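You operate a simulated robot arm through the tools that you are given. There is no shell and no other tool.

Carry out the task below with a simulated robot arm. There is one attempt and no reset: what you move stays moved.

## Task
Straighten the thin black length that lies in the roller straightener.
Fine: clamp it, gap knob at THIN, roll till it is straight, then free the clamp; leave it in the trough. A third needless pass scores the sheath.
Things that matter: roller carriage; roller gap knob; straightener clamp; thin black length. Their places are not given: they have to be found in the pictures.

Only the result counts: the job must be done as asked and must still hold three seconds after the hand-in. Knocking over, shifting, dropping, spilling or breaking anything else fails it.

## Robot
A 6-joint arm with a two-finger gripper, fixed in place. Base frame: the origin is on the floor under the middle of its stand, x ahead of it, y to its left, z up. Lengths are in cm, angles in rad, forces in N, time in s.
It reaches about 157.2 cm from its shoulder. Its first joint turns from -2.897 to 2.897 rad. Payload 2.45 kg.
The TCP is the grasp point between the finger pads, 2 cm short of the fingertips. In the tool frame z runs along the fingers and y along their closing line. The gripper opens to 14 cm; its body begins 16.8 cm behind the TCP.
Orientation is that of the tool frame in the base frame, as a unit quaternion [w, x, y, z]. With the fingers straight down and closing along the base's y, the tool's x points along the base's -x, its y along +y and its z along -z.

## Interface
- The arm moves only by the tool jog_arm. Its argument "series" is a list that holds one entry, the list of rows, each a list of 6 numbers: the shift along the tool's x, y, z in units of 20 mm (1.0 is 20 mm), then the turn, a rotation vector about the tool's x, y, z in units of 6 degrees (1.0 is 6 degrees). In form: [[[x, y, z, wx, wy, wz], ...]]. A call has 1 to 20 rows; each row shifts and turns the commanded pose from where the row before left it, along the tool's axes as they then stand. "hand" is the gripper command, from -1 (shut) to 1 (fully open), values between in proportion, set as the call begins (left out, the last holds). A call with a number of a shift or a turn outside -1 to 1 is refused whole. Rows are played at 5 a second. More than 5 cm and 0.15 rad between two rows, or a gripper value outside its range, and nothing of the call is played. Where a pose cannot be reached the arm comes as near as it can. A force on the tool above 90 N (or 10 N above the force at the start of the call, whichever is more), or a blocked arm, ends the call early, and 0.2 s more pass. Each finger travels about 4.5 cm/s and halts on what it meets, pressing with about 31 N; the grip force reading is that of the motor and also rises with nothing between the fingers. The clock runs only during rows and for 0.2 s after the last one: add rows that do not move to give the fingers time. It gives the time, the measured TCP pose, the force on the tool (base axes), the opening and the grip force at its end, in the units of the frame above (readings bear some noise), with the torque about the TCP (base axes, N m) and any sound that the robot's microphone picked up.
- Cameras (640 x 400 px; columns grow to the right, rows downward): "scene" is fixed at [23.01, -63.98, 163.89]; the picture's right is [0.83, -0.56, 0.00], its down [-0.30, -0.45, -0.84] and it looks along [0.47, 0.70, -0.54] (base axes); focal length 327 px, centre (320, 200). "wrist" rides on the gripper at [7.8, 1.1, -20.9] in the tool frame; the picture's right is [-0.14, 0.99, 0.00], its down [-0.92, -0.13, -0.37] and it looks along [-0.37, -0.05, 0.93] (tool axes); focal length 280 px, centre (320, 200).
- get_image(camera): a new picture of that camera. The clock stands still meanwhile.
- point_at(camera, pixels): for up to 12 pixels [column, row] of the newest picture of that camera ("zoom" is the newest enlarged one), the place [x, y, z] in the base frame of the surface seen there, good to about 0.3 cm, but the place of the scene camera against the robot may be out by one fixed shift of up to 1.8 cm in any direction. The clock stands still meanwhile.
- close_up(camera, box): a new picture of the part [left, top, right, bottom] of that camera's present view, enlarged. The clock stands still meanwhile.
- sign_off(): hands the job in; it is judged then, once.

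Unless the task says otherwise, let go and move clear before handing in.

The tools are called after "Request:" by a JSON object that holds its "api" and its "payload". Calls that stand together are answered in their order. jog_arm: Moves the arm, as the interface text tells. Its arguments: {"type":"object","properties":{"series":{"type":"array","items":{"type":"array","items":{"type":"array","items":{"type":"number"}}}},"hand":{"type":"number"}},"required":["series"]} The other tools are called the same way: get_image (camera) takes a picture; point_at (camera, pixels) gives the place of the surface under pixels of a picture; close_up (camera, box) takes an enlarged picture of a part of a camera's view; sign_off () hands the job in.

At the start:

```text
clock: 0.0
position: [64.4, 41.8, 123.19]
orientation: [0.0, 0.001, 1.0, 0.0]
contact_force: [0.8, 0.0, 0.1]
moment: [-0.01, 0.01, 0.02]
gripper_width: 13.98
finger_force: 0.0
```

scene: 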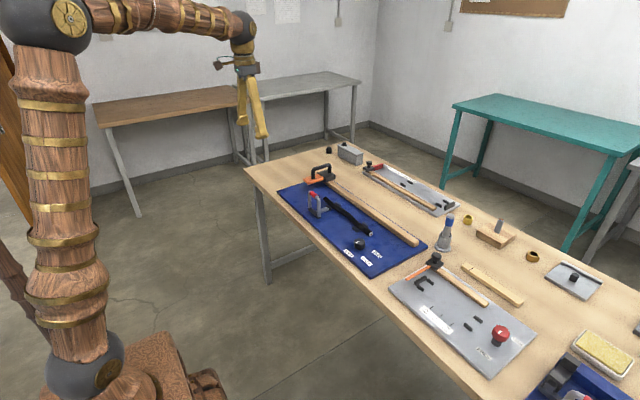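
wrist: 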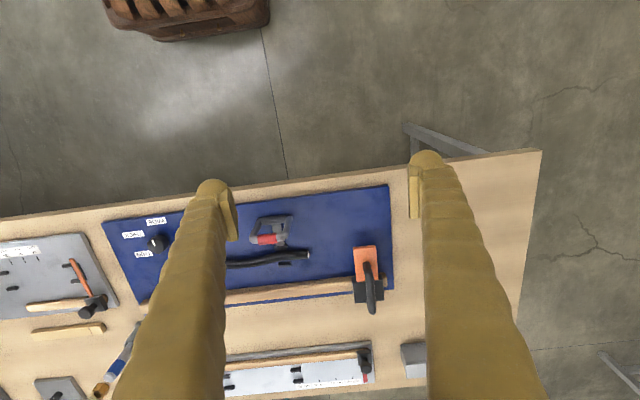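

The scene shows a blue board (about pixels 280-425, 180-275) with a red/grey clamp near (315,203), a black length near (348,215), a black knob near (360,245), and an orange carriage with black handle near (320,173). I'll enlarge these to see details.

Request:
{"api": "close_up", "payload": {"camera": "scene", "box": [270, 150, 430, 280]}}

Request:
{"api": "close_up", "payload": {"camera": "wrist", "box": [90, 170, 410, 330]}}

```text
3.08 times, centred on (350, 215) of scene
```

zoom: 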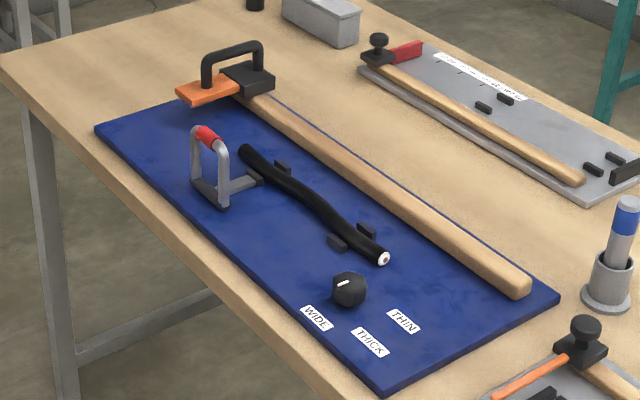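

```text
2.00 times, centred on (250, 250) of wrist
```

zoom: 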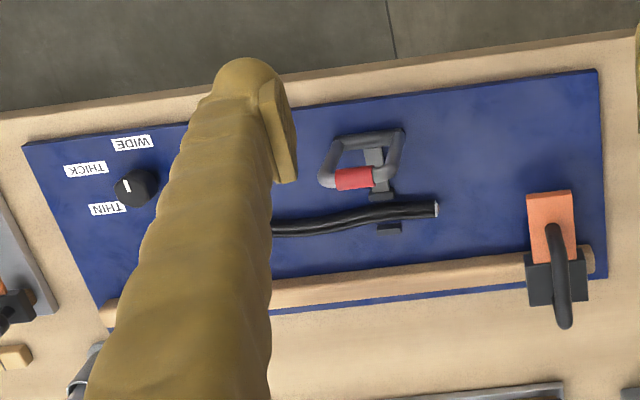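

The zoomed scene shows the carriage (orange plate and black handle, zoom-1 (230,75)) on a wooden rail, the clamp's red-gripped U handle at (207,135), the knob at (348,290) and labels WIDE/THICK/THIN. I'll read off their places in both cameras.

Request:
{"api": "point_at", "payload": {"camera": "wrist", "pixels": [[157, 243], [155, 234], [155, 222], [133, 234], [143, 255], [268, 240], [283, 225], [308, 254], [365, 260], [372, 290], [366, 285], [388, 262]]}}

Request:
{"api": "point_at", "payload": {"camera": "scene", "pixels": [[359, 244], [349, 253], [363, 261], [371, 254], [314, 195], [365, 233], [330, 200], [320, 166], [310, 182], [330, 178], [420, 242], [335, 185]]}}

```text
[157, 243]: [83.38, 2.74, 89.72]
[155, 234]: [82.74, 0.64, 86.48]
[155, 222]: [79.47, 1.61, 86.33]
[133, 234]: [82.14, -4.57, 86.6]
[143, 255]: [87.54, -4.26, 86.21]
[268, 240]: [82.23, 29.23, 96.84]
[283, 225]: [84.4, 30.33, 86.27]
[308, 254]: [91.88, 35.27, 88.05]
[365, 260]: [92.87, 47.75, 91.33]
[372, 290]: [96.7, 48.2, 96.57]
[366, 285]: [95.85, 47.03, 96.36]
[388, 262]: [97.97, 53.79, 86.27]
```

```text
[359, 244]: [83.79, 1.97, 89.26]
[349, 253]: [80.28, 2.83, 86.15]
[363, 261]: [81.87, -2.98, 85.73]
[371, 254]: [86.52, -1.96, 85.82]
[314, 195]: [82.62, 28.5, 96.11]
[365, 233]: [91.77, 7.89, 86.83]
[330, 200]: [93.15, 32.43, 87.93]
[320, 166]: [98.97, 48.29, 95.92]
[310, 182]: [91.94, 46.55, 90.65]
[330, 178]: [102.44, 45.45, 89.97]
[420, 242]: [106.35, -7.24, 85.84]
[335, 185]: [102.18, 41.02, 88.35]
```

The board surface is at about z=86; the clamp handle is near (83,29,96), the knob near (83.5,2.5,89.5), the carriage near (96,48,91-97). I'll move the hand over the middle of the board at a safe height for a better wrist view.

Request:
{"api": "jog_arm", "payload": {"series": [[[-0.53, -0.99, 0.25, 0, 0, 0], [-0.53, -0.99, 0.25, 0, 0, 0], [-0.53, -0.99, 0.25, 0, 0, 0], [-0.53, -0.99, 0.25, 0, 0, 0], [-0.53, -0.99, 0.25, 0, 0, 0], [-0.53, -0.99, 0.25, 0, 0, 0], [-0.53, -0.99, 0.25, 0, 0, 0], [-0.53, -0.99, 0.25, 0, 0, 0], [-0.53, -0.99, 0.25, 0, 0, 0], [-0.53, -0.99, 0.25, 0, 0, 0], [0, 0, 0, 0, 0, 0], [0, 0, 0, 0, 0, 0]]], "hand": 1}}

Request:
{"api": "get_image", "payload": {"camera": "wrist"}}

Request:
{"api": "get_image", "payload": {"camera": "scene"}}

```text
clock: 2.6
position: [74.82, 21.78, 118.18]
orientation: [0.0, 0.0, 1.0, 0.001]
contact_force: [-0.6, 0.6, -0.1]
moment: [0.0, -0.01, 0.0]
gripper_width: 14.02
finger_force: 0.1
```

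```text
taken
```

wrist: 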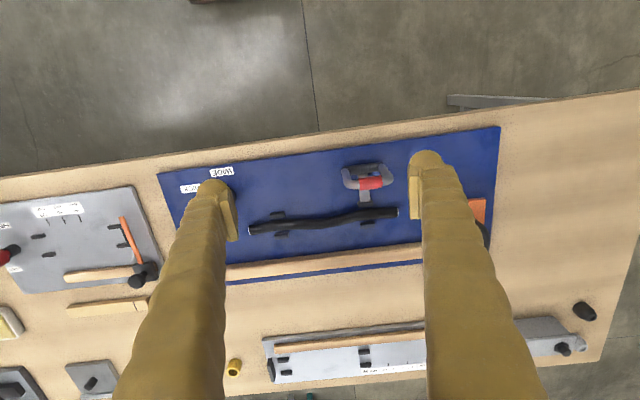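

```text
taken
```

scene: 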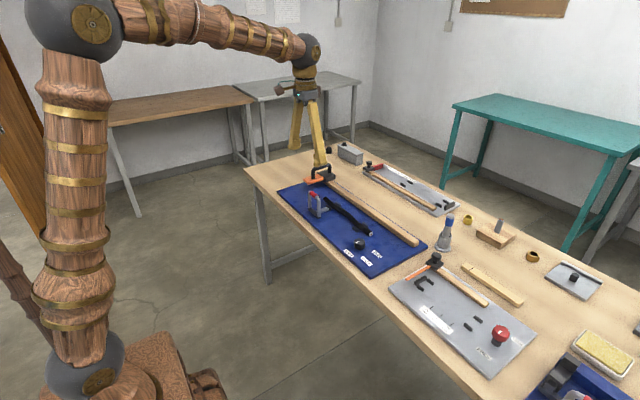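

Request:
{"api": "close_up", "payload": {"camera": "wrist", "box": [230, 140, 430, 265]}}

Request:
{"api": "point_at", "payload": {"camera": "wrist", "pixels": [[251, 230], [397, 211], [300, 222], [280, 235], [278, 213], [372, 182], [365, 195], [345, 180], [388, 178], [240, 274], [400, 250], [350, 205]]}}

```text
3.20 times, centred on (330, 202) of wrist
```

zoom: 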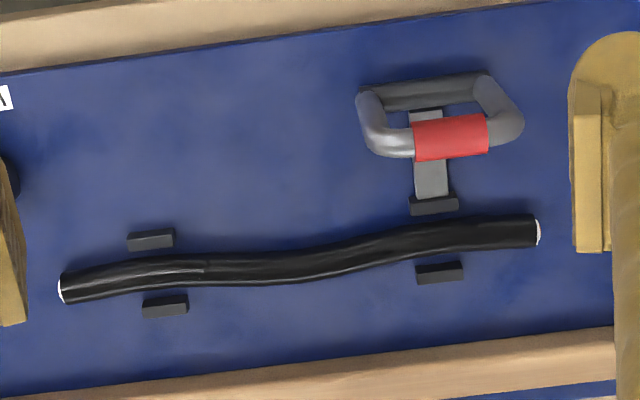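

```text
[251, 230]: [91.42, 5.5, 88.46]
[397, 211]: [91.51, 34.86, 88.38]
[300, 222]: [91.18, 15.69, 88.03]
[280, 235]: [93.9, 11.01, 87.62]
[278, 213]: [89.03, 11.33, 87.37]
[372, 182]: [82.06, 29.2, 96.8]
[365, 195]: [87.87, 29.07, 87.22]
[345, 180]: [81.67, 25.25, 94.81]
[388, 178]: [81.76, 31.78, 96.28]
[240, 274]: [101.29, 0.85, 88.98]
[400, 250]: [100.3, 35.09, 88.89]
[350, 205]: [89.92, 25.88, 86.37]
```

The length runs along y from about (91.4,5.5) to (91.5,34.9) between guide blocks, the clamp's red grip is at (82,29,96.8), and the rail is at x≈101. Next I move over the knob to read its pointer and labels.

Request:
{"api": "point_at", "payload": {"camera": "wrist", "pixels": [[367, 168], [355, 169], [380, 166], [347, 184], [352, 187], [390, 182], [362, 200], [366, 204], [364, 190], [372, 187], [372, 178], [356, 183]]}}

Request:
{"api": "jog_arm", "payload": {"series": [[[0.04, -0.99, 0.41, 0, 0, 0], [0.04, -0.99, 0.41, 0, 0, 0], [0.04, -0.99, 0.41, 0, 0, 0], [0.04, -0.99, 0.41, 0, 0, 0], [0.04, -0.99, 0.41, 0, 0, 0], [0.04, -0.99, 0.41, 0, 0, 0], [0.04, -0.99, 0.41, 0, 0, 0], [0.04, -0.99, 0.41, 0, 0, 0], [0.04, -0.99, 0.41, 0, 0, 0], [0.04, -0.99, 0.41, 0, 0, 0], [0, 0, 0, 0, 0, 0], [0, 0, 0, 0, 0, 0]]]}}

Request:
{"api": "get_image", "payload": {"camera": "wrist"}}

```text
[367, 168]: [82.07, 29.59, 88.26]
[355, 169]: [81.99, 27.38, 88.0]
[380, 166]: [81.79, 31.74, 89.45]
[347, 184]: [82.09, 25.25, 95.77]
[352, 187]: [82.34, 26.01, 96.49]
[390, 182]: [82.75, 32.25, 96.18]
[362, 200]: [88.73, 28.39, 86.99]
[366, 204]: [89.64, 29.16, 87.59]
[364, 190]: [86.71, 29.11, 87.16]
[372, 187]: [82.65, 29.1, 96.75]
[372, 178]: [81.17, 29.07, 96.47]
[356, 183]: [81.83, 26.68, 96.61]
```

```text
clock: 5.2
position: [74.02, 2.19, 109.87]
orientation: [0.0, 0.0, 1.0, 0.0]
contact_force: [-0.4, 0.0, 0.3]
moment: [0.02, 0.05, 0.0]
gripper_width: 14.02
finger_force: 0.0
```

```text
taken
```

wrist: 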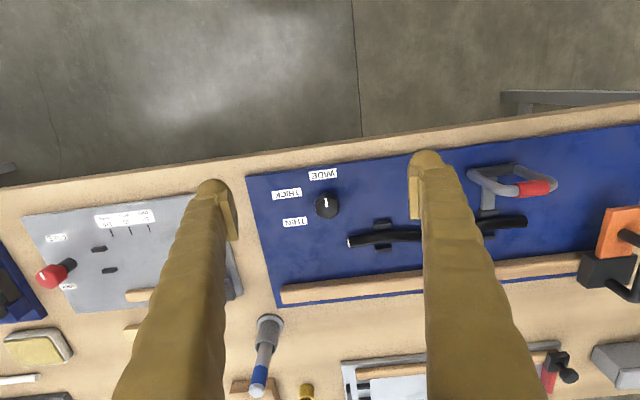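

Request:
{"api": "close_up", "payload": {"camera": "wrist", "box": [240, 150, 400, 250]}}

Request:
{"api": "point_at", "payload": {"camera": "wrist", "pixels": [[326, 204], [326, 199], [323, 174], [287, 194], [295, 222], [327, 210], [318, 205], [335, 204], [250, 190], [280, 303], [284, 293], [420, 275]]}}

Request:
{"api": "close_up", "payload": {"camera": "scene", "box": [330, 225, 390, 275]}}

```text
4.00 times, centred on (320, 200) of wrist
```

zoom: 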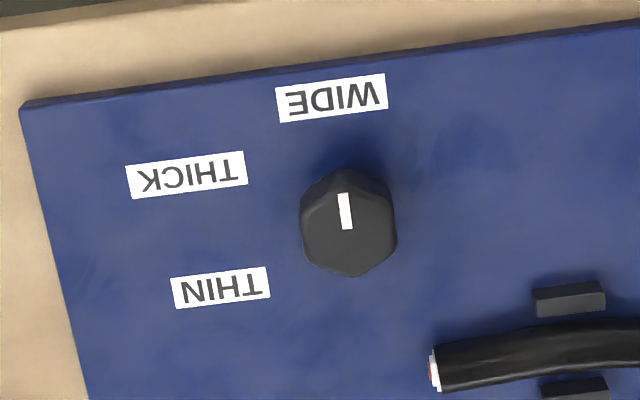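

```text
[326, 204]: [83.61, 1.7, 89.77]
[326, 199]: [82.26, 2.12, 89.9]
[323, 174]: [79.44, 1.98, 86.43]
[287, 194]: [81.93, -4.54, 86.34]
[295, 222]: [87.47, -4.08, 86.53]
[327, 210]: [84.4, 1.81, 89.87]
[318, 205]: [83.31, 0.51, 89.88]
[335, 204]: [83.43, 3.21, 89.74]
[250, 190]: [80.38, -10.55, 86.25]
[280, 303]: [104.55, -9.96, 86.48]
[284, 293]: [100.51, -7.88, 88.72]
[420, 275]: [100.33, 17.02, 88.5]
```

```text
8.00 times, centred on (360, 250) of scene
```

zoom: 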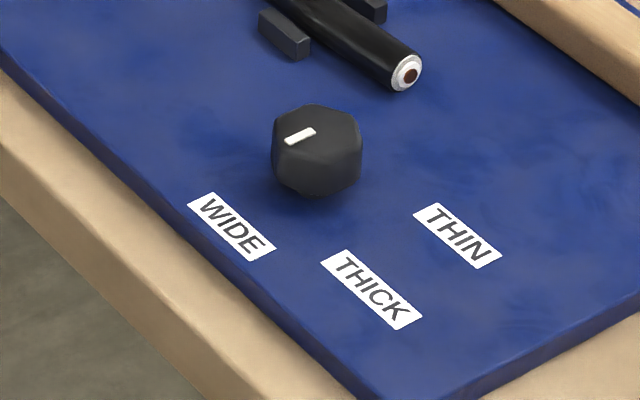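

The knob (centre ≈(83.5,1.9), top z≈89.8) has its pointer on WIDE; THIN lies about 124° on, counter-clockwise seen from above. Before touching anything I look closer at the clamp and the carriage.

Request:
{"api": "close_up", "payload": {"camera": "scene", "box": [300, 180, 348, 210]}}

Request:
{"api": "close_up", "payload": {"camera": "scene", "box": [300, 150, 348, 195]}}

Request:
{"api": "close_up", "payload": {"camera": "wrist", "box": [450, 140, 640, 310]}}

```text
13.33 times, centred on (324, 195) of scene
```

zoom: 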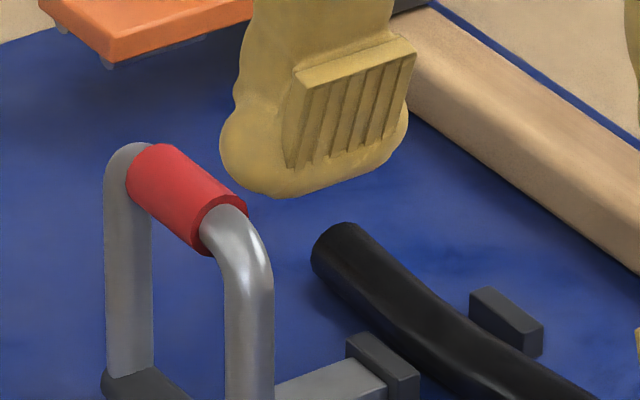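

```text
8.89 times, centred on (324, 172) of scene
```

zoom: 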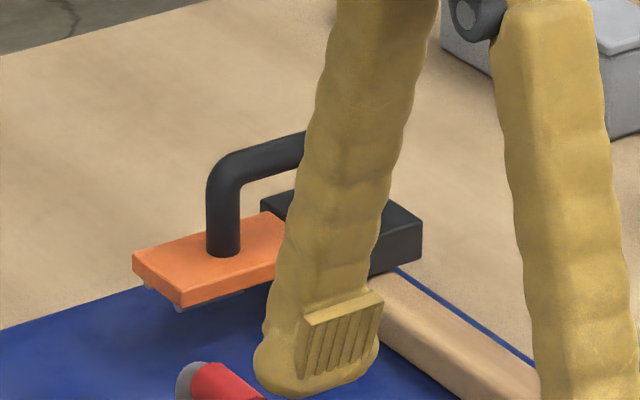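

```text
2.35 times, centred on (545, 225) of wrist
```

zoom: 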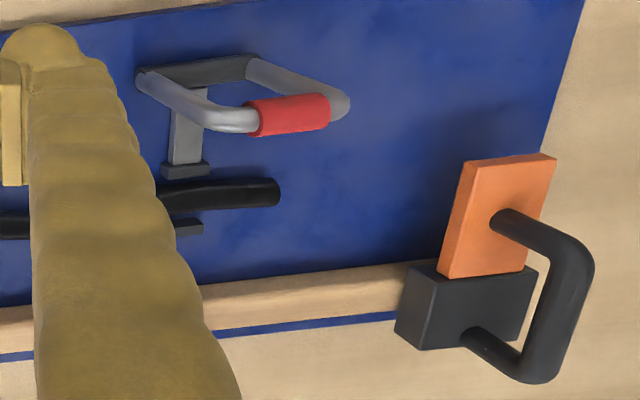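

I'll measure the carriage plate, handle bail, table and board edges to see how the carriage passes the clamp.

Request:
{"api": "point_at", "payload": {"camera": "zoom", "pixels": [[470, 168], [550, 162], [447, 270], [522, 266], [508, 222], [560, 245], [578, 270], [535, 360], [475, 335], [410, 330], [525, 280], [430, 275]]}}

Request:
{"api": "point_at", "payload": {"camera": "wrist", "pixels": [[510, 155], [510, 135], [510, 118], [510, 112], [470, 172], [505, 167], [486, 205], [487, 212], [528, 220], [500, 223], [548, 188], [475, 180]]}}

```text
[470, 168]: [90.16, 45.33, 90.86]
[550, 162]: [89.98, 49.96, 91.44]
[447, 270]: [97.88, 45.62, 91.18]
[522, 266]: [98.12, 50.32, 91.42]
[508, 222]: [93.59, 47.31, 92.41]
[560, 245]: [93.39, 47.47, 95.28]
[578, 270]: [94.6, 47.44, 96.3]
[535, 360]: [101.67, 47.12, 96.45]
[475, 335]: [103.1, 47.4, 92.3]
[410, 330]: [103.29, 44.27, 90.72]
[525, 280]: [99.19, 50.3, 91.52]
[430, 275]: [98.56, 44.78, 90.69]
```

```text
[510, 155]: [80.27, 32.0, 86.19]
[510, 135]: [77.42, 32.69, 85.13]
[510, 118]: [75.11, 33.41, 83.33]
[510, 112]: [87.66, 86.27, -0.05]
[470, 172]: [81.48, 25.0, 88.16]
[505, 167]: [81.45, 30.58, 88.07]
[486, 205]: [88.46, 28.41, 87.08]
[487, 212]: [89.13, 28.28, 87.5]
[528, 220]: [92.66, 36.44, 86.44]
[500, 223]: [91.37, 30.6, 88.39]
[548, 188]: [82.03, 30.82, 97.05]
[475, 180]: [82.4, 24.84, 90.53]
```

The orange roller plate spans x≈90–98 with its top at z≈91.4, the bail grip bar runs along x from about 94 to 102 at z≈96.4, and the clamp handle pivots near (81.7,28.3,87.5). I'll go above the clamp handle and turn the fingers to close along x so I can hold its red grip.

Request:
{"api": "jog_arm", "payload": {"series": [[[-0.282, 0.954, 0, 0, 0, 0], [-0.282, 0.954, 0, 0, 0, 0], [-0.282, 0.954, 0, 0, 0, 0], [-0.282, 0.954, 0, 0, 0, 0], [-0.282, 0.954, 0, 0, 0, 0], [-0.282, 0.954, 0, 0, 0, 0], [-0.282, 0.954, 0, 0, 0, 0], [-0.282, 0.954, 0, 0, 0, 0], [-0.282, 0.954, 0, 0, 0, 0], [-0.282, 0.954, 0, 0, 0, 0], [-0.282, 0.954, 0, 0, 0, 0], [-0.282, 0.954, 0, 0, 0, 0], [-0.282, 0.954, 0, 0, 0, 0], [-0.282, 0.954, 0, 0, 0, 0], [0, 0, 0, 0, 0, -1], [0, 0, 0, 0, 0, -1], [0, 0, 0, 0, 0, -1], [0, 0, 0, 0, 0, -1], [0, 0, 0, 0, 0, -1]]], "hand": 0}}

Request:
{"api": "jog_arm", "payload": {"series": [[[0, 0, 0, 0, 0, -1], [0, 0, 0, 0, 0, -1], [0, 0, 0, 0, 0, -1], [0, 0, 0, 0, 0, -1], [0, 0, 0, 0, 0, -1], [0, 0, 0, 0, 0, -1], [0, 0, 0, 0, 0, -1], [0, 0, 0, 0, 0, -1], [0, 0, 0, 0, 0, -1], [0, 0, 0, 0, 0, -1], [0, 0, 0, 0, 0, 0], [0, 0, 0, 0, 0, 0]]]}}

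Request:
{"api": "get_image", "payload": {"camera": "wrist"}}

Request:
{"api": "get_image", "payload": {"camera": "scene"}}

```text
clock: 9.2
position: [82.0, 28.76, 110.09]
orientation: [0.0, -0.26, 0.966, 0.0]
contact_force: [0.1, 0.7, 0.4]
moment: [0.01, 0.03, -0.02]
gripper_width: 6.98
finger_force: 0.0
```

```text
clock: 11.8
position: [82.12, 28.88, 109.88]
orientation: [0.0, -0.707, 0.707, 0.0]
contact_force: [-1.0, 1.0, -0.3]
moment: [0.0, 0.02, 0.0]
gripper_width: 6.98
finger_force: 0.1
```

```text
taken
```

wrist: 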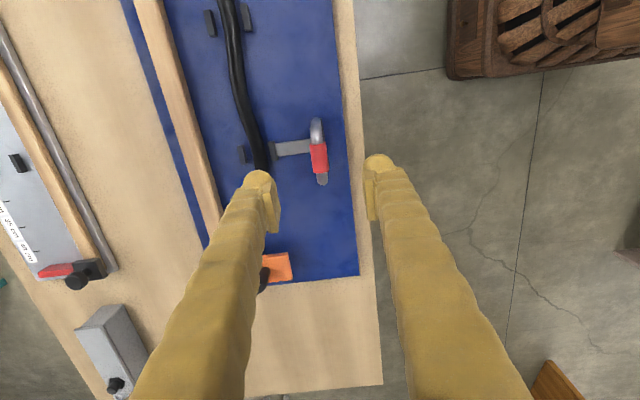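

```text
taken
```

scene: 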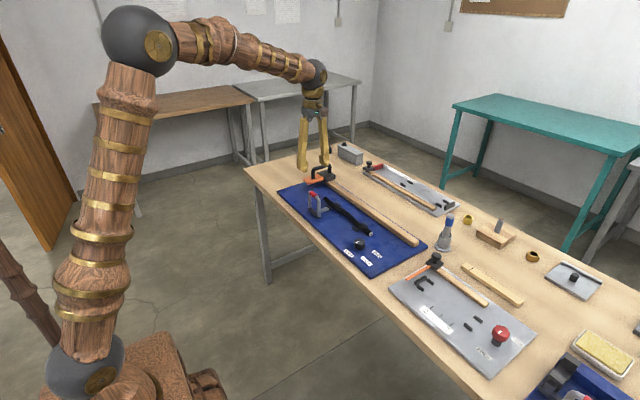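

The red grip appears at wrist pixel (319,158), centred between the fingers. I'll check its position precisely from here.

Request:
{"api": "point_at", "payload": {"camera": "wrist", "pixels": [[313, 158], [319, 158], [325, 158], [318, 145], [321, 172], [317, 125], [322, 183], [278, 150], [272, 153], [242, 155]]}}

Request:
{"api": "close_up", "payload": {"camera": "wrist", "box": [220, 100, 380, 200]}}

```text
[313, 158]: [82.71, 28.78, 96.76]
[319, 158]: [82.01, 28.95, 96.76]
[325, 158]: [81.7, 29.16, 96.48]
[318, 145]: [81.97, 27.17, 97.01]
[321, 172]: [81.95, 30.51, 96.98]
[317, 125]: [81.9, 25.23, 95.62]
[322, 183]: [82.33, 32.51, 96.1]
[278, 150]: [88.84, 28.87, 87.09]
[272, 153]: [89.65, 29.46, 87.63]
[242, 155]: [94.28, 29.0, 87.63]
```

```text
4.00 times, centred on (300, 150) of wrist
```

zoom: 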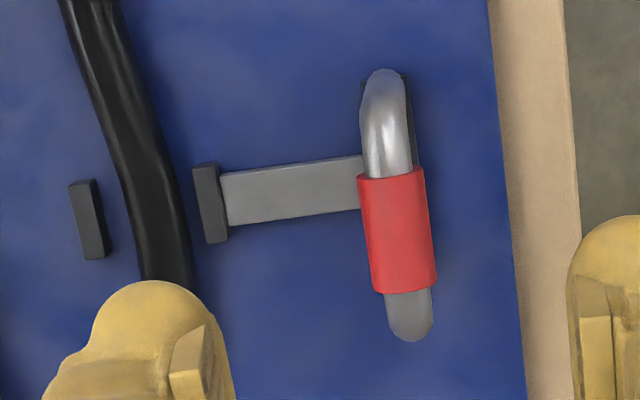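

The red grip's centre is at about (82.0,28.9,96.2), right under the hand. I'll lower onto it with the fingers 7 cm apart.

Request:
{"api": "jog_arm", "payload": {"series": [[[0, 0, 0.98, 0, 0, 0], [0, 0, 0.98, 0, 0, 0], [0, 0, 0.98, 0, 0, 0], [0, 0, 0.98, 0, 0, 0], [0, 0, 0.98, 0, 0, 0], [0, 0, 0.98, 0, 0, 0], [0, 0, 0.98, 0, 0, 0], [0, 0, 0, 0, 0, 0]]]}}

Request:
{"api": "get_image", "payload": {"camera": "wrist"}}

Request:
{"api": "close_up", "payload": {"camera": "scene", "box": [280, 140, 360, 220]}}

```text
clock: 13.6
position: [82.28, 28.79, 96.14]
orientation: [0.0, 0.707, -0.707, 0.0]
contact_force: [-0.4, 0.2, -0.3]
moment: [0.01, -0.02, 0.0]
gripper_width: 7.04
finger_force: 0.1
```

```text
taken
```

wrist: 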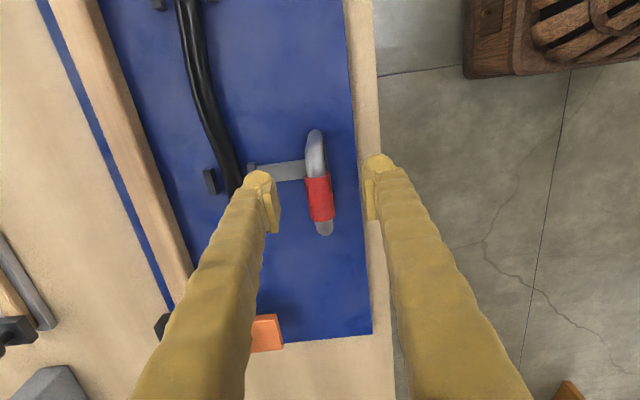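

```text
5.00 times, centred on (320, 180) of scene
```

zoom: 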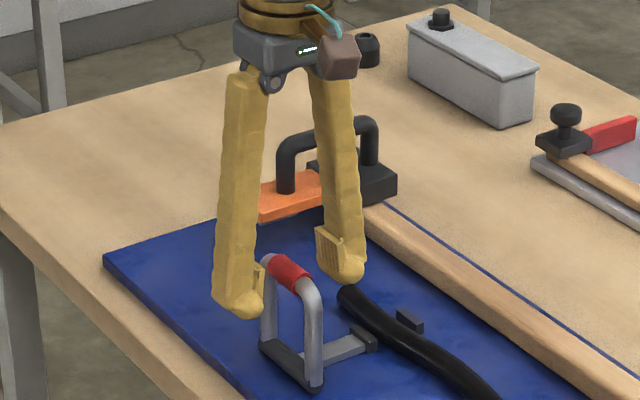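

The fingers straddle the red grip with nothing in the way. I'll close on it.

Request:
{"api": "jog_arm", "payload": {"series": [[[0, 0, 0, 0, 0, 0], [0, 0, 0, 0, 0, 0], [0, 0, 0, 0, 0, 0], [0, 0, 0, 0, 0, 0], [0, 0, 0, 0, 0, 0], [0, 0, 0, 0, 0, 0], [0, 0, 0, 0, 0, 0]]], "hand": -1}}

Request:
{"api": "close_up", "payload": {"camera": "scene", "box": [280, 140, 360, 220]}}

```text
clock: 15.2
position: [82.25, 28.85, 96.01]
orientation: [0.0, -0.707, 0.707, -0.001]
contact_force: [0.3, -0.8, -0.1]
moment: [-0.03, 0.01, -0.32]
gripper_width: 1.65
finger_force: 43.1
```

```text
5.00 times, centred on (320, 180) of scene
```

zoom: 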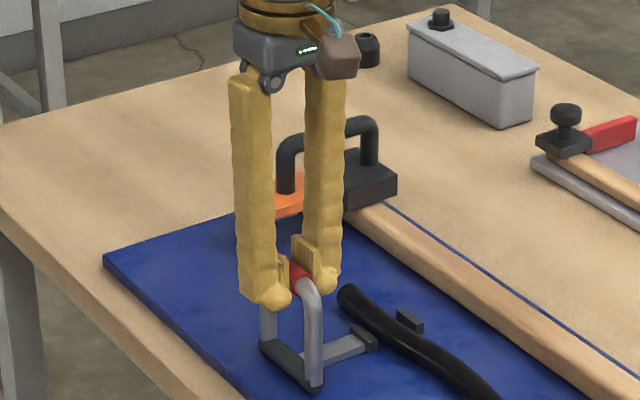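

The red grip is held (1.65 cm, 43 N). I'll test the handle's free direction with a small nudge toward +x (toward the length).

Request:
{"api": "jog_arm", "payload": {"series": [[[0, -0.2, 0, 0, 0, 0], [0, -0.2, 0, 0, 0, 0], [0, 0, 0, 0, 0, 0]]]}}

```text
clock: 16.0
position: [82.41, 29.0, 96.06]
orientation: [0.003, 0.708, -0.707, -0.002]
contact_force: [-89.1, 2.3, 1.2]
moment: [0.2, 0.29, -0.32]
gripper_width: 1.7
finger_force: 42.7
```

Toward +x the handle is blocked at once (−89 N after 0.2 cm), so that is its stop. I'll back off and nudge toward −x instead.

Request:
{"api": "jog_arm", "payload": {"series": [[[0, 0.2, 0, 0, 0, 0], [0, 0.2, 0, 0, 0, 0], [0, 0, 0, 0, 0, 0]]]}}

Request:
{"api": "jog_arm", "payload": {"series": [[[0, 0.15, 0, 0, 0, 0], [0, 0.15, 0, 0, 0, 0], [0, 0, 0, 0, 0, 0]]]}}

```text
clock: 16.8
position: [82.19, 28.86, 95.96]
orientation: [-0.001, 0.707, -0.707, 0.001]
contact_force: [-6.1, 22.5, -33.5]
moment: [-0.01, -0.16, 0.02]
gripper_width: 1.67
finger_force: 42.5
```

```text
clock: 17.6
position: [81.51, 28.77, 96.12]
orientation: [-0.001, 0.707, -0.707, 0.0]
contact_force: [5.0, 21.2, -33.3]
moment: [0.35, -0.23, -0.6]
gripper_width: 1.68
finger_force: 42.4
```

Toward −x it moves freely (0.7 cm with about 5 N), so the clamp closes by folding its handle toward the robot. I'll swing it along an arc about its pivot, in small steps.

Request:
{"api": "jog_arm", "payload": {"series": [[[0, 0.22, 0.04, 0, 0, 0], [0, 0.22, 0.06, 0, 0, 0], [0, 0.22, 0.07, 0, 0, 0], [0, 0.22, 0.08, 0, 0, 0], [0, 0.22, 0.09, 0, 0, 0]]]}}

```text
clock: 18.8
position: [79.3, 28.74, 95.59]
orientation: [-0.001, 0.707, -0.707, 0.0]
contact_force: [0.4, -4.1, 3.8]
moment: [0.03, -0.13, -0.41]
gripper_width: 1.71
finger_force: 42.6
```

Forces stay near zero at about 20° of swing. I'll go on along the arc to about 50°.

Request:
{"api": "jog_arm", "payload": {"series": [[[0, 0.365, 0.155, 0, 0, 0], [0, 0.38, 0.21, 0, 0, 0], [0, 0.355, 0.25, 0, 0, 0], [0, 0.33, 0.285, 0, 0, 0], [0, 0.295, 0.315, 0, 0, 0]]]}}

Request:
{"api": "get_image", "payload": {"camera": "scene"}}

Request:
{"api": "close_up", "payload": {"camera": "scene", "box": [270, 140, 370, 230]}}

Request:
{"api": "get_image", "payload": {"camera": "wrist"}}

```text
clock: 20.0
position: [75.87, 28.9, 92.95]
orientation: [0.0, 0.707, -0.707, 0.0]
contact_force: [1.7, -12.0, 2.5]
moment: [0.02, -0.26, 0.0]
gripper_width: 1.65
finger_force: 42.4
```

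```text
taken
```

scene: 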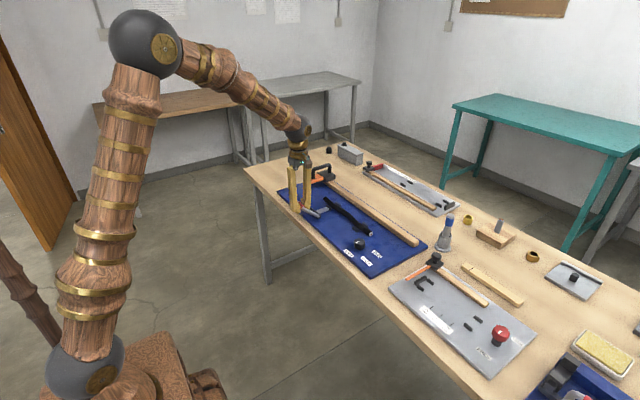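

```text
4.44 times, centred on (320, 185) of scene
```

zoom: 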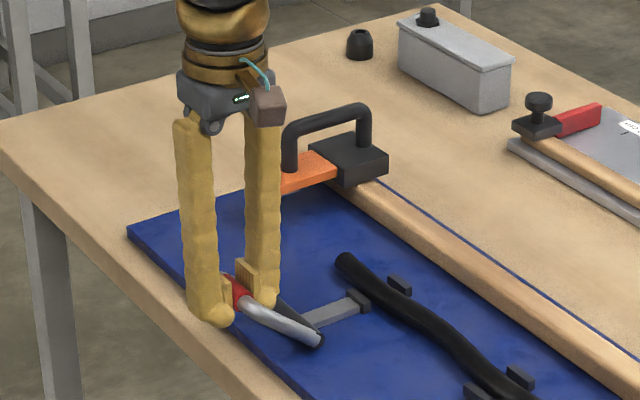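

```text
taken
```

wrist: 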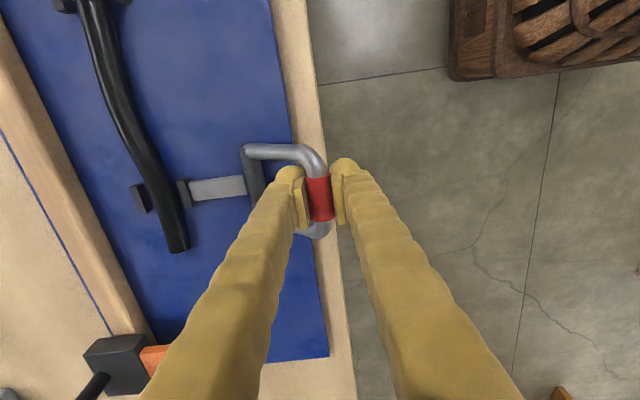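

The handle is at about 50° and moving freely (forces under 13 N). I'll continue to about 74°.

Request:
{"api": "jog_arm", "payload": {"series": [[[0.01, 0.26, 0.35, 0, 0, 0], [0.01, 0.225, 0.375, 0, 0, 0], [0.01, 0.185, 0.39, 0, 0, 0], [0.01, 0.14, 0.41, 0, 0, 0]]]}}

Request:
{"api": "close_up", "payload": {"camera": "scene", "box": [270, 140, 370, 230]}}

```text
clock: 21.0
position: [74.2, 28.94, 90.29]
orientation: [-0.002, 0.707, -0.707, 0.001]
contact_force: [3.4, 5.4, 33.3]
moment: [-0.14, -0.02, -0.06]
gripper_width: 1.65
finger_force: 42.2
```

```text
4.44 times, centred on (320, 185) of scene
```

zoom: 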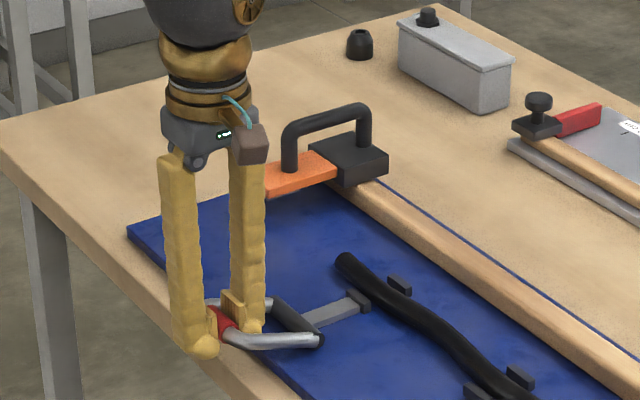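

Upward resistance of 33 N appears near 72°, perhaps the end of travel. I'll press slightly further to see whether it yields.

Request:
{"api": "jog_arm", "payload": {"series": [[[0, 0.02, 0.15, 0, 0, 0], [0, 0, 0, 0, 0, 0]]]}}

Request:
{"api": "get_image", "payload": {"camera": "wrist"}}

Request:
{"api": "close_up", "payload": {"camera": "wrist", "box": [60, 80, 360, 280]}}

```text
clock: 21.6
position: [74.2, 28.97, 89.82]
orientation: [-0.001, 0.707, -0.707, 0.0]
contact_force: [4.5, 3.9, 34.0]
moment: [0.02, -0.02, -0.07]
gripper_width: 1.64
finger_force: 42.2
```

```text
taken
```

wrist: 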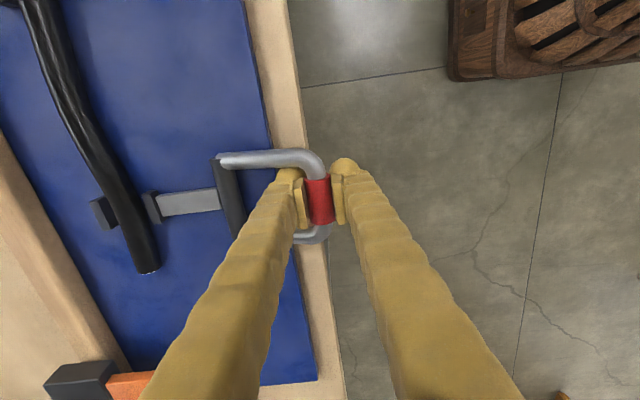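

```text
2.00 times, centred on (210, 180) of wrist
```

zoom: 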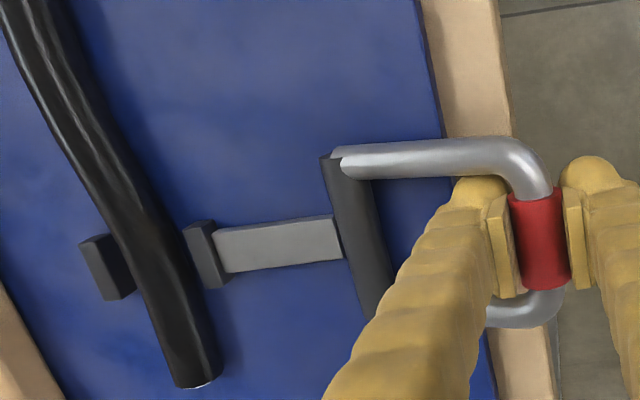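

It yielded 0.5 cm at a steady 34 N, so it is not yet at the stop. I'll keep pressing down in small steps.

Request:
{"api": "jog_arm", "payload": {"series": [[[0, 0.04, 0.15, 0, 0, 0], [0, 0.03, 0.15, 0, 0, 0], [0, 0, 0, 0, 0, 0]]]}}

```text
clock: 22.4
position: [74.15, 28.81, 89.18]
orientation: [0.002, -0.707, 0.707, 0.0]
contact_force: [37.3, 7.2, 34.0]
moment: [-0.01, 0.19, -0.03]
gripper_width: 1.62
finger_force: 42.1
```

It moved another 0.6 cm; there is now 37 N along x, so I'm slightly too far out radially. I'll ease x back a bit and keep pressing down.

Request:
{"api": "jog_arm", "payload": {"series": [[[0, -0.1, 0.15, 0, 0, 0], [0, 0, 0.15, 0, 0, 0], [0, 0, 0, 0, 0, 0]]]}}

```text
clock: 23.2
position: [74.18, 28.67, 88.6]
orientation: [0.0, 0.707, -0.707, 0.001]
contact_force: [15.7, -2.0, 36.2]
moment: [-0.01, 0.23, -0.05]
gripper_width: 1.55
finger_force: 41.1
```

Still yielding (z now 88.6, about 84°). I'll press a little more, then look.

Request:
{"api": "jog_arm", "payload": {"series": [[[0, -0.05, 0.15, 0, 0, 0], [0, 0, 0.1, 0, 0, 0], [0, 0, 0, 0, 0, 0]]]}}

Request:
{"api": "close_up", "payload": {"camera": "scene", "box": [280, 170, 360, 230]}}

Request:
{"api": "get_image", "payload": {"camera": "wrist"}}

Request:
{"api": "close_up", "payload": {"camera": "wrist", "box": [60, 80, 360, 280]}}

```text
clock: 24.0
position: [74.23, 28.65, 88.15]
orientation: [-0.001, 0.707, -0.707, -0.001]
contact_force: [-5.2, 0.4, 37.2]
moment: [-0.01, -0.06, -0.07]
gripper_width: 1.52
finger_force: 41.3
```

```text
6.67 times, centred on (320, 200) of scene
```

zoom: 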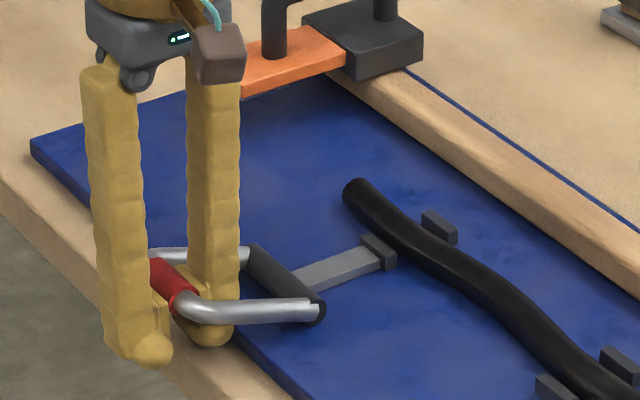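

```text
taken
```

wrist: 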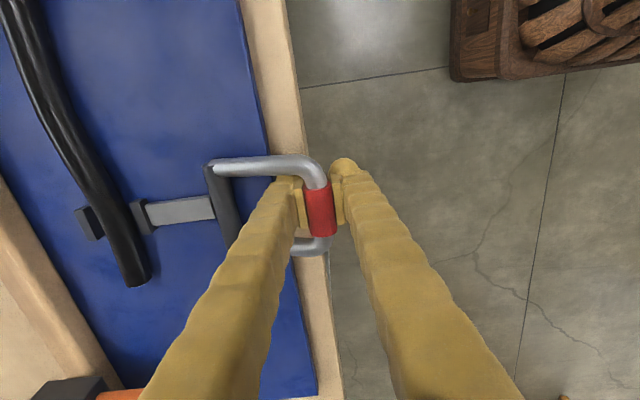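

```text
2.00 times, centred on (210, 180) of wrist
```

zoom: 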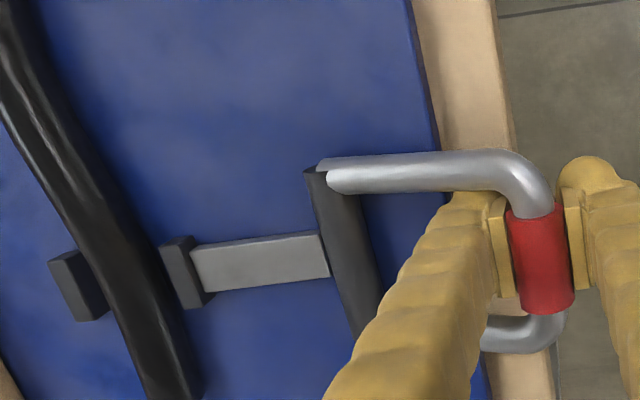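

The fingers are sliding down past the grip: in the scene zoom the red bar sits about 2 cm above the fingertips, so the handle itself seems stopped near 70°. I'll measure the red grip and the jaw.

Request:
{"api": "close_up", "payload": {"camera": "wrist", "box": [60, 150, 240, 290]}}

Request:
{"api": "point_at", "payload": {"camera": "wrist", "pixels": [[320, 210], [314, 200], [325, 225], [143, 205], [140, 215], [150, 210], [90, 222], [120, 225], [112, 210], [280, 165], [217, 170]]}}

Request:
{"api": "close_up", "payload": {"camera": "scene", "box": [310, 190, 350, 220]}}

```text
2.86 times, centred on (150, 220) of wrist
```

zoom: 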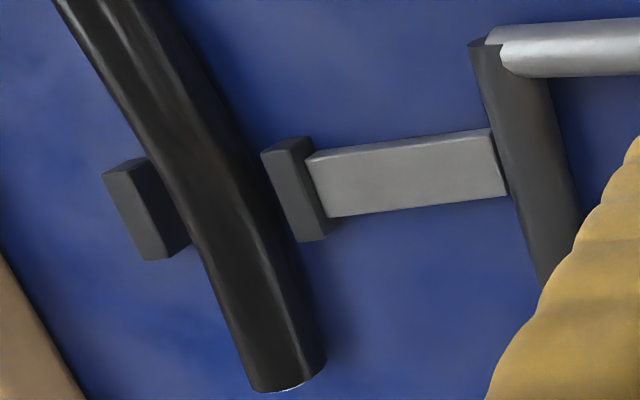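

```text
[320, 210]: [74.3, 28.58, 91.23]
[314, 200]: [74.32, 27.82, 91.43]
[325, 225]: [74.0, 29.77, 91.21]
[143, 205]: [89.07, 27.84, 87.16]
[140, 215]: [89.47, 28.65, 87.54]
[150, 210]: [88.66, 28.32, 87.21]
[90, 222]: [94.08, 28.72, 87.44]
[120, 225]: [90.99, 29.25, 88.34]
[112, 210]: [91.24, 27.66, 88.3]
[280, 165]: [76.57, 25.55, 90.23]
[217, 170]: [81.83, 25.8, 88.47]
```

```text
13.33 times, centred on (330, 205) of scene
```

zoom: 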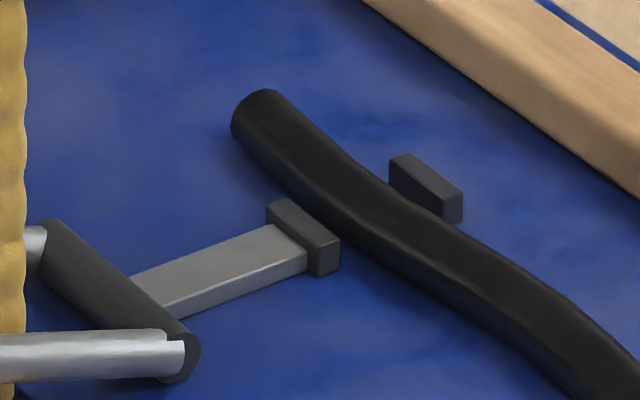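

The red bar now sits at about (74.2,28.6,90.5), i.e. the handle is at its stop near 70°, while my fingers slid past it. I'll open slightly and lift straight off, then check that the handle stays down.

Request:
{"api": "jog_arm", "payload": {"series": [[[0, 0, -0.1, 0, 0, 0], [0, 0, 0, 0, 0, 0], [0, 0, 0, 0, 0, 0], [0, 0, 0, 0, 0, 0], [0, 0, -0.3, 0, 0, 0], [0, 0, -0.5, 0, 0, 0], [0, 0, -0.8, 0, 0, 0], [0, 0, -1, 0, 0, 0], [0, 0, -1, 0, 0, 0], [0, 0, -1, 0, 0, 0], [0, 0, -1, 0, 0, 0], [0, 0, -1, 0, 0, 0], [0, 0, -1, 0, 0, 0], [0, 0, -1, 0, 0, 0], [0, 0, -1, 0, 0, 0], [0, 0, 0, 0, 0, 0]]], "hand": -0.5}}

Request:
{"api": "get_image", "payload": {"camera": "wrist"}}

Request:
{"api": "close_up", "payload": {"camera": "scene", "box": [270, 150, 390, 260]}}

```text
clock: 27.4
position: [74.11, 28.91, 107.52]
orientation: [0.0, 0.707, -0.707, 0.0]
contact_force: [0.1, -1.1, 0.1]
moment: [0.0, -0.01, -0.05]
gripper_width: 3.5
finger_force: 0.1
```

```text
taken
```

wrist: 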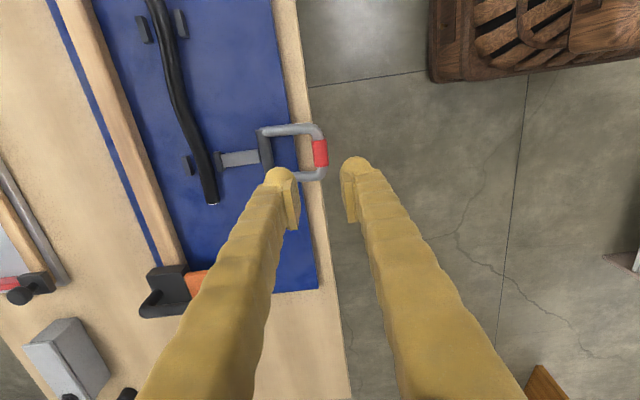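

```text
3.64 times, centred on (330, 205) of scene
```

zoom: 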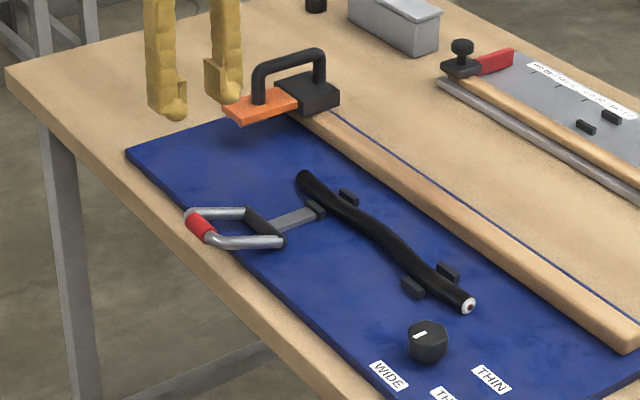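

The handle stays down with its red grip by the board's edge, so the clamp is closed. Now I move over to the knob and turn the hand to +60° so I can make the whole 124° turn in one grip.

Request:
{"api": "jog_arm", "payload": {"series": [[[0.9, -0.313, 0, 0, 0, 0], [0.9, -0.313, 0, 0, 0, 0], [0.9, -0.313, 0, 0, 0, 0], [0.9, -0.313, 0, 0, 0, 0], [0.9, -0.313, 0, 0, 0, 0], [0.9, -0.313, 0, 0, 0, 0], [0.9, -0.313, 0, 0, 0, 0], [0.9, -0.313, 0, 0, 0, 0], [0.9, -0.313, 0, 0, 0, 0], [0.9, -0.313, 0, 0, 0, 0], [0.9, -0.313, 0, 0, 0, 0], [0.9, -0.313, 0, 0, 0, 0], [0.9, -0.313, 0, 0, 0, 0], [0.9, -0.313, 0, 0, 0, 0], [0.9, -0.313, 0, 0, 0, 0], [0, 0, 0, 0, 0, 1], [0, 0, 0, 0, 0, 1], [0, 0, 0, 0, 0, 1], [0, 0, 0, 0, 0, 1], [0, 0, 0, 0, 0, 1]]], "hand": 0}}

Request:
{"api": "jog_arm", "payload": {"series": [[[0, 0, 0, 0, 0, 1], [0, 0, 0, 0, 0, 1], [0, 0, 0, 0, 0, 1], [0, 0, 0, 0, 0, 1], [0, 0, 0, 0, 0, 1], [0, 0, 0, 0, 0, 1], [0, 0, 0, 0, 0, 1], [0, 0, 0, 0, 0, 1], [0, 0, 0, 0, 0, 1], [0, 0, 0, 0, 0, 1], [0, 0, 0, 0, 0, 1], [0, 0, 0, 0, 0, 1], [0, 0, 0, 0, 0, 1], [0, 0, 0, 0, 0, 1], [0, 0, 0, 0, 0, 1], [0, 0, 0, 0, 0, 1], [0, 0, 0, 0, 0, 1], [0, 0, 0, 0, 0, 1], [0, 0, 0, 0, 0, 1], [0, 0, 0, 0, 0, 1]]]}}

Request:
{"api": "get_image", "payload": {"camera": "wrist"}}

Request:
{"api": "close_up", "payload": {"camera": "scene", "box": [270, 150, 430, 280]}}

```text
clock: 31.6
position: [83.7, 1.81, 107.49]
orientation: [0.001, -0.5, 0.866, 0.001]
contact_force: [-0.7, -1.1, -0.3]
moment: [0.02, 0.01, 0.01]
gripper_width: 7.0
finger_force: 0.0
```

```text
clock: 35.8
position: [83.87, 1.82, 107.4]
orientation: [-0.001, 0.501, 0.866, 0.0]
contact_force: [-1.1, 0.4, -0.2]
moment: [0.0, 0.02, -0.03]
gripper_width: 7.01
finger_force: 0.1
```

```text
taken
```

wrist: 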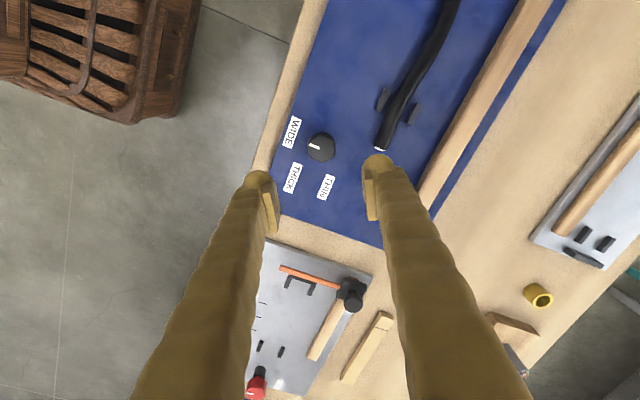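

```text
3.08 times, centred on (350, 215) of scene
```

zoom: 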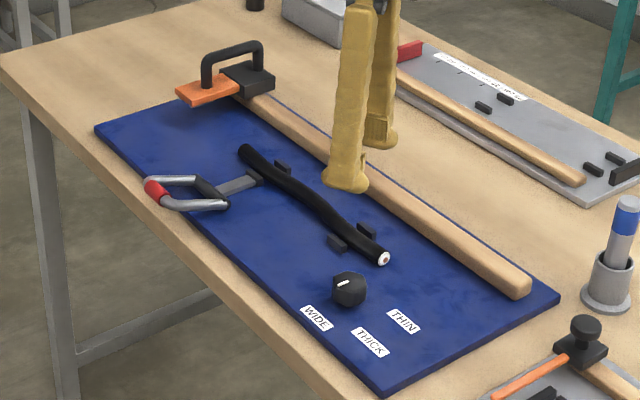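

The hand is above the knob at +60°. I'll measure the knob's hexagon from this view.

Request:
{"api": "close_up", "payload": {"camera": "wrist", "box": [280, 110, 380, 200]}}

Request:
{"api": "point_at", "payload": {"camera": "wrist", "pixels": [[319, 144], [323, 148], [314, 146], [308, 142], [332, 150], [321, 134], [318, 155], [328, 137], [312, 155], [292, 131], [291, 178], [326, 186]]}}

```text
4.44 times, centred on (330, 155) of wrist
```

zoom: 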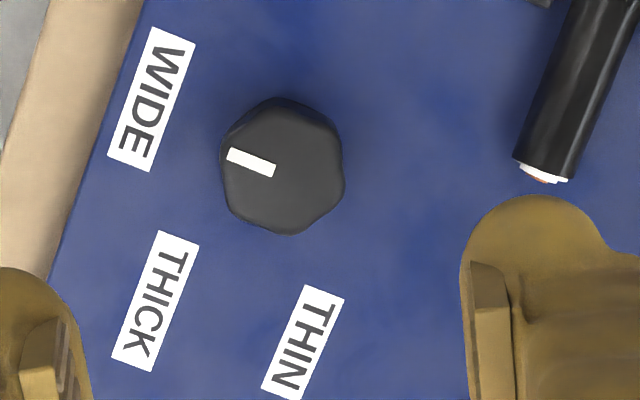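

```text
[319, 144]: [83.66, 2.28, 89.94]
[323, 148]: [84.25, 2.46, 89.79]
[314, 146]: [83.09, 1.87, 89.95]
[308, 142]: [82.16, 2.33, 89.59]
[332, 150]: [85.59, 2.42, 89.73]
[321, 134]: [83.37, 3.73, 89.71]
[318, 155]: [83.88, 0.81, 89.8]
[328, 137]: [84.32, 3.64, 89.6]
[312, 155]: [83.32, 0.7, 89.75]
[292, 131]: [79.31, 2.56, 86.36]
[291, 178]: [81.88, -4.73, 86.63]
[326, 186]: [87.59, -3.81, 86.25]
```

The knob's centre works out at about (84.05,2.1), roughly 3.7 cm across flats, with the pointer at ~185° (WIDE) and the THIN label direction near 300°. I'll set the fingers 5.5 cm apart and lower around it, stopping with tips about 0.6 cm above the board.

Request:
{"api": "jog_arm", "payload": {"series": [[[0.076, 0.148, 0, 0, 0, 0], [0, 0, 0.95, 0, 0, 0], [0, 0, 0.95, 0, 0, 0], [0, 0, 0.95, 0, 0, 0], [0, 0, 0.95, 0, 0, 0], [0, 0, 0.95, 0, 0, 0], [0, 0, 0.95, 0, 0, 0], [0, 0, 0.95, 0, 0, 0], [0, 0, 0, 0, 0, 0]]], "hand": -0.214}}

Request:
{"api": "get_image", "payload": {"camera": "wrist"}}

Request:
{"api": "close_up", "payload": {"camera": "scene", "box": [320, 190, 400, 260]}}

```text
clock: 37.8
position: [83.91, 2.09, 94.04]
orientation: [0.0, 0.501, 0.866, 0.0]
contact_force: [-0.3, 0.7, -0.4]
moment: [-0.02, 0.0, -0.02]
gripper_width: 5.5
finger_force: 0.0
```

```text
taken
```

wrist: 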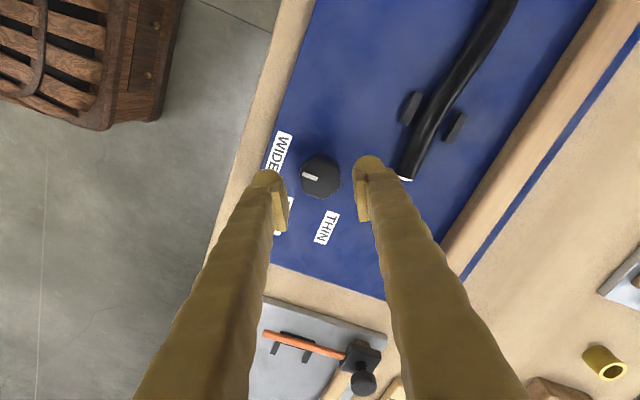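

```text
5.71 times, centred on (360, 225) of scene
```

zoom: 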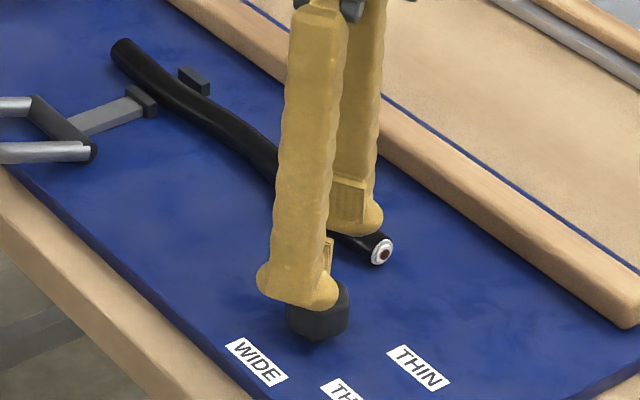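

The knob at wrist pixel (320,176) is centred between the pads, and the right fingertip's outer edge is about 1.7 cm clear of the length's end. I'll lower the last 5 cm.

Request:
{"api": "jog_arm", "payload": {"series": [[[0.05, 0.05, 0.5, 0, 0, 0], [0, 0, 0.5, 0, 0, 0], [0, 0, 0.5, 0, 0, 0], [0, 0, 0.5, 0, 0, 0], [0, 0, 0.5, 0, 0, 0], [0, 0, 0, 0, 0, 0]]]}}

Request:
{"api": "get_image", "payload": {"camera": "wrist"}}

```text
clock: 39.2
position: [84.07, 2.18, 89.05]
orientation: [0.001, 0.5, 0.866, -0.001]
contact_force: [-0.6, 0.3, -0.2]
moment: [0.01, -0.01, 0.01]
gripper_width: 5.47
finger_force: 0.1
```

```text
taken
```

wrist: 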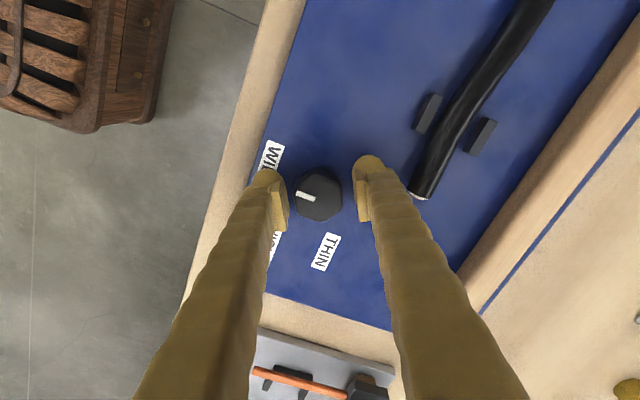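

The fingers straddle the knob without contact. I'll close on it.

Request:
{"api": "jog_arm", "payload": {"series": [[[0, 0, 0, 0, 0, 0], [0, 0, 0, 0, 0, 0], [0, 0, 0, 0, 0, 0], [0, 0, 0, 0, 0, 0]]], "hand": -1}}

Request:
{"api": "get_image", "payload": {"camera": "wrist"}}

```text
clock: 40.2
position: [84.01, 2.17, 89.18]
orientation: [-0.001, 0.5, 0.866, 0.0]
contact_force: [-32.6, -20.3, 6.4]
moment: [-0.39, 0.43, -0.04]
gripper_width: 3.84
finger_force: 45.3
```

```text
taken
```

wrist: 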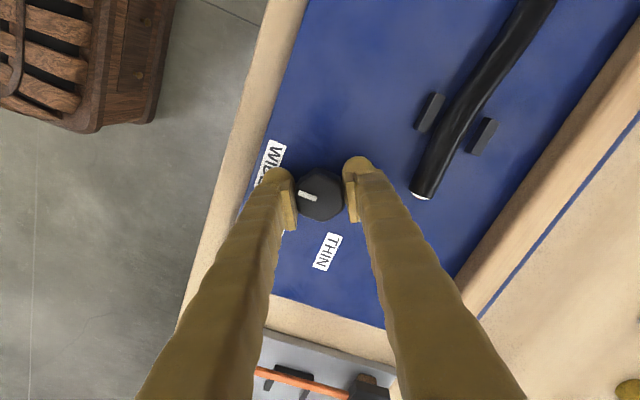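

The knob is held (3.84 cm), with a 38 N side load along the closing line, so I'm about 0.27 cm off its centre. I'll shift to relieve that before turning.

Request:
{"api": "jog_arm", "payload": {"series": [[[0, -0.12, 0, 0, 0, 0], [0, 0, 0, 0, 0, 0]]]}}

```text
clock: 40.8
position: [83.94, 2.2, 88.97]
orientation: [0.001, 0.5, 0.866, 0.002]
contact_force: [-1.4, 1.1, 11.1]
moment: [0.09, 0.06, 0.0]
gripper_width: 3.81
finger_force: 45.2
```

Side load is gone. I'll turn 30° counter-clockwise (seen from above) and check.

Request:
{"api": "jog_arm", "payload": {"series": [[[0, 0, 0, 0, 0, -1], [0, 0, 0, 0, 0, -1], [0, 0, 0, 0, 0, -1], [0, 0, 0, 0, 0, -1], [0, 0, 0, 0, 0, -1], [0, 0, 0, 0, 0, 0]]]}}

Request:
{"api": "get_image", "payload": {"camera": "wrist"}}

```text
clock: 42.2
position: [83.77, 2.08, 89.11]
orientation: [0.001, 0.258, 0.966, 0.001]
contact_force: [35.8, 10.8, 10.5]
moment: [0.14, -0.48, 0.08]
gripper_width: 3.8
finger_force: 45.0
```

```text
taken
```

wrist: 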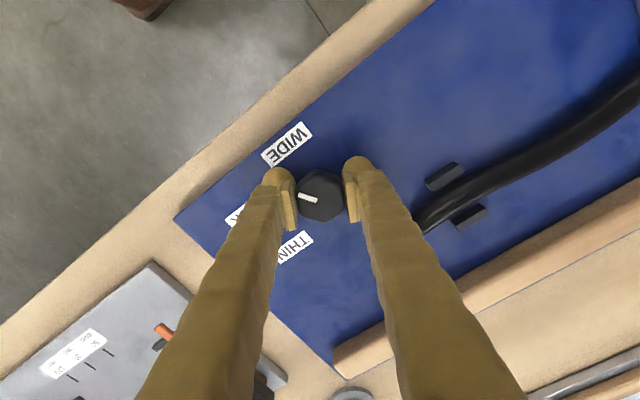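

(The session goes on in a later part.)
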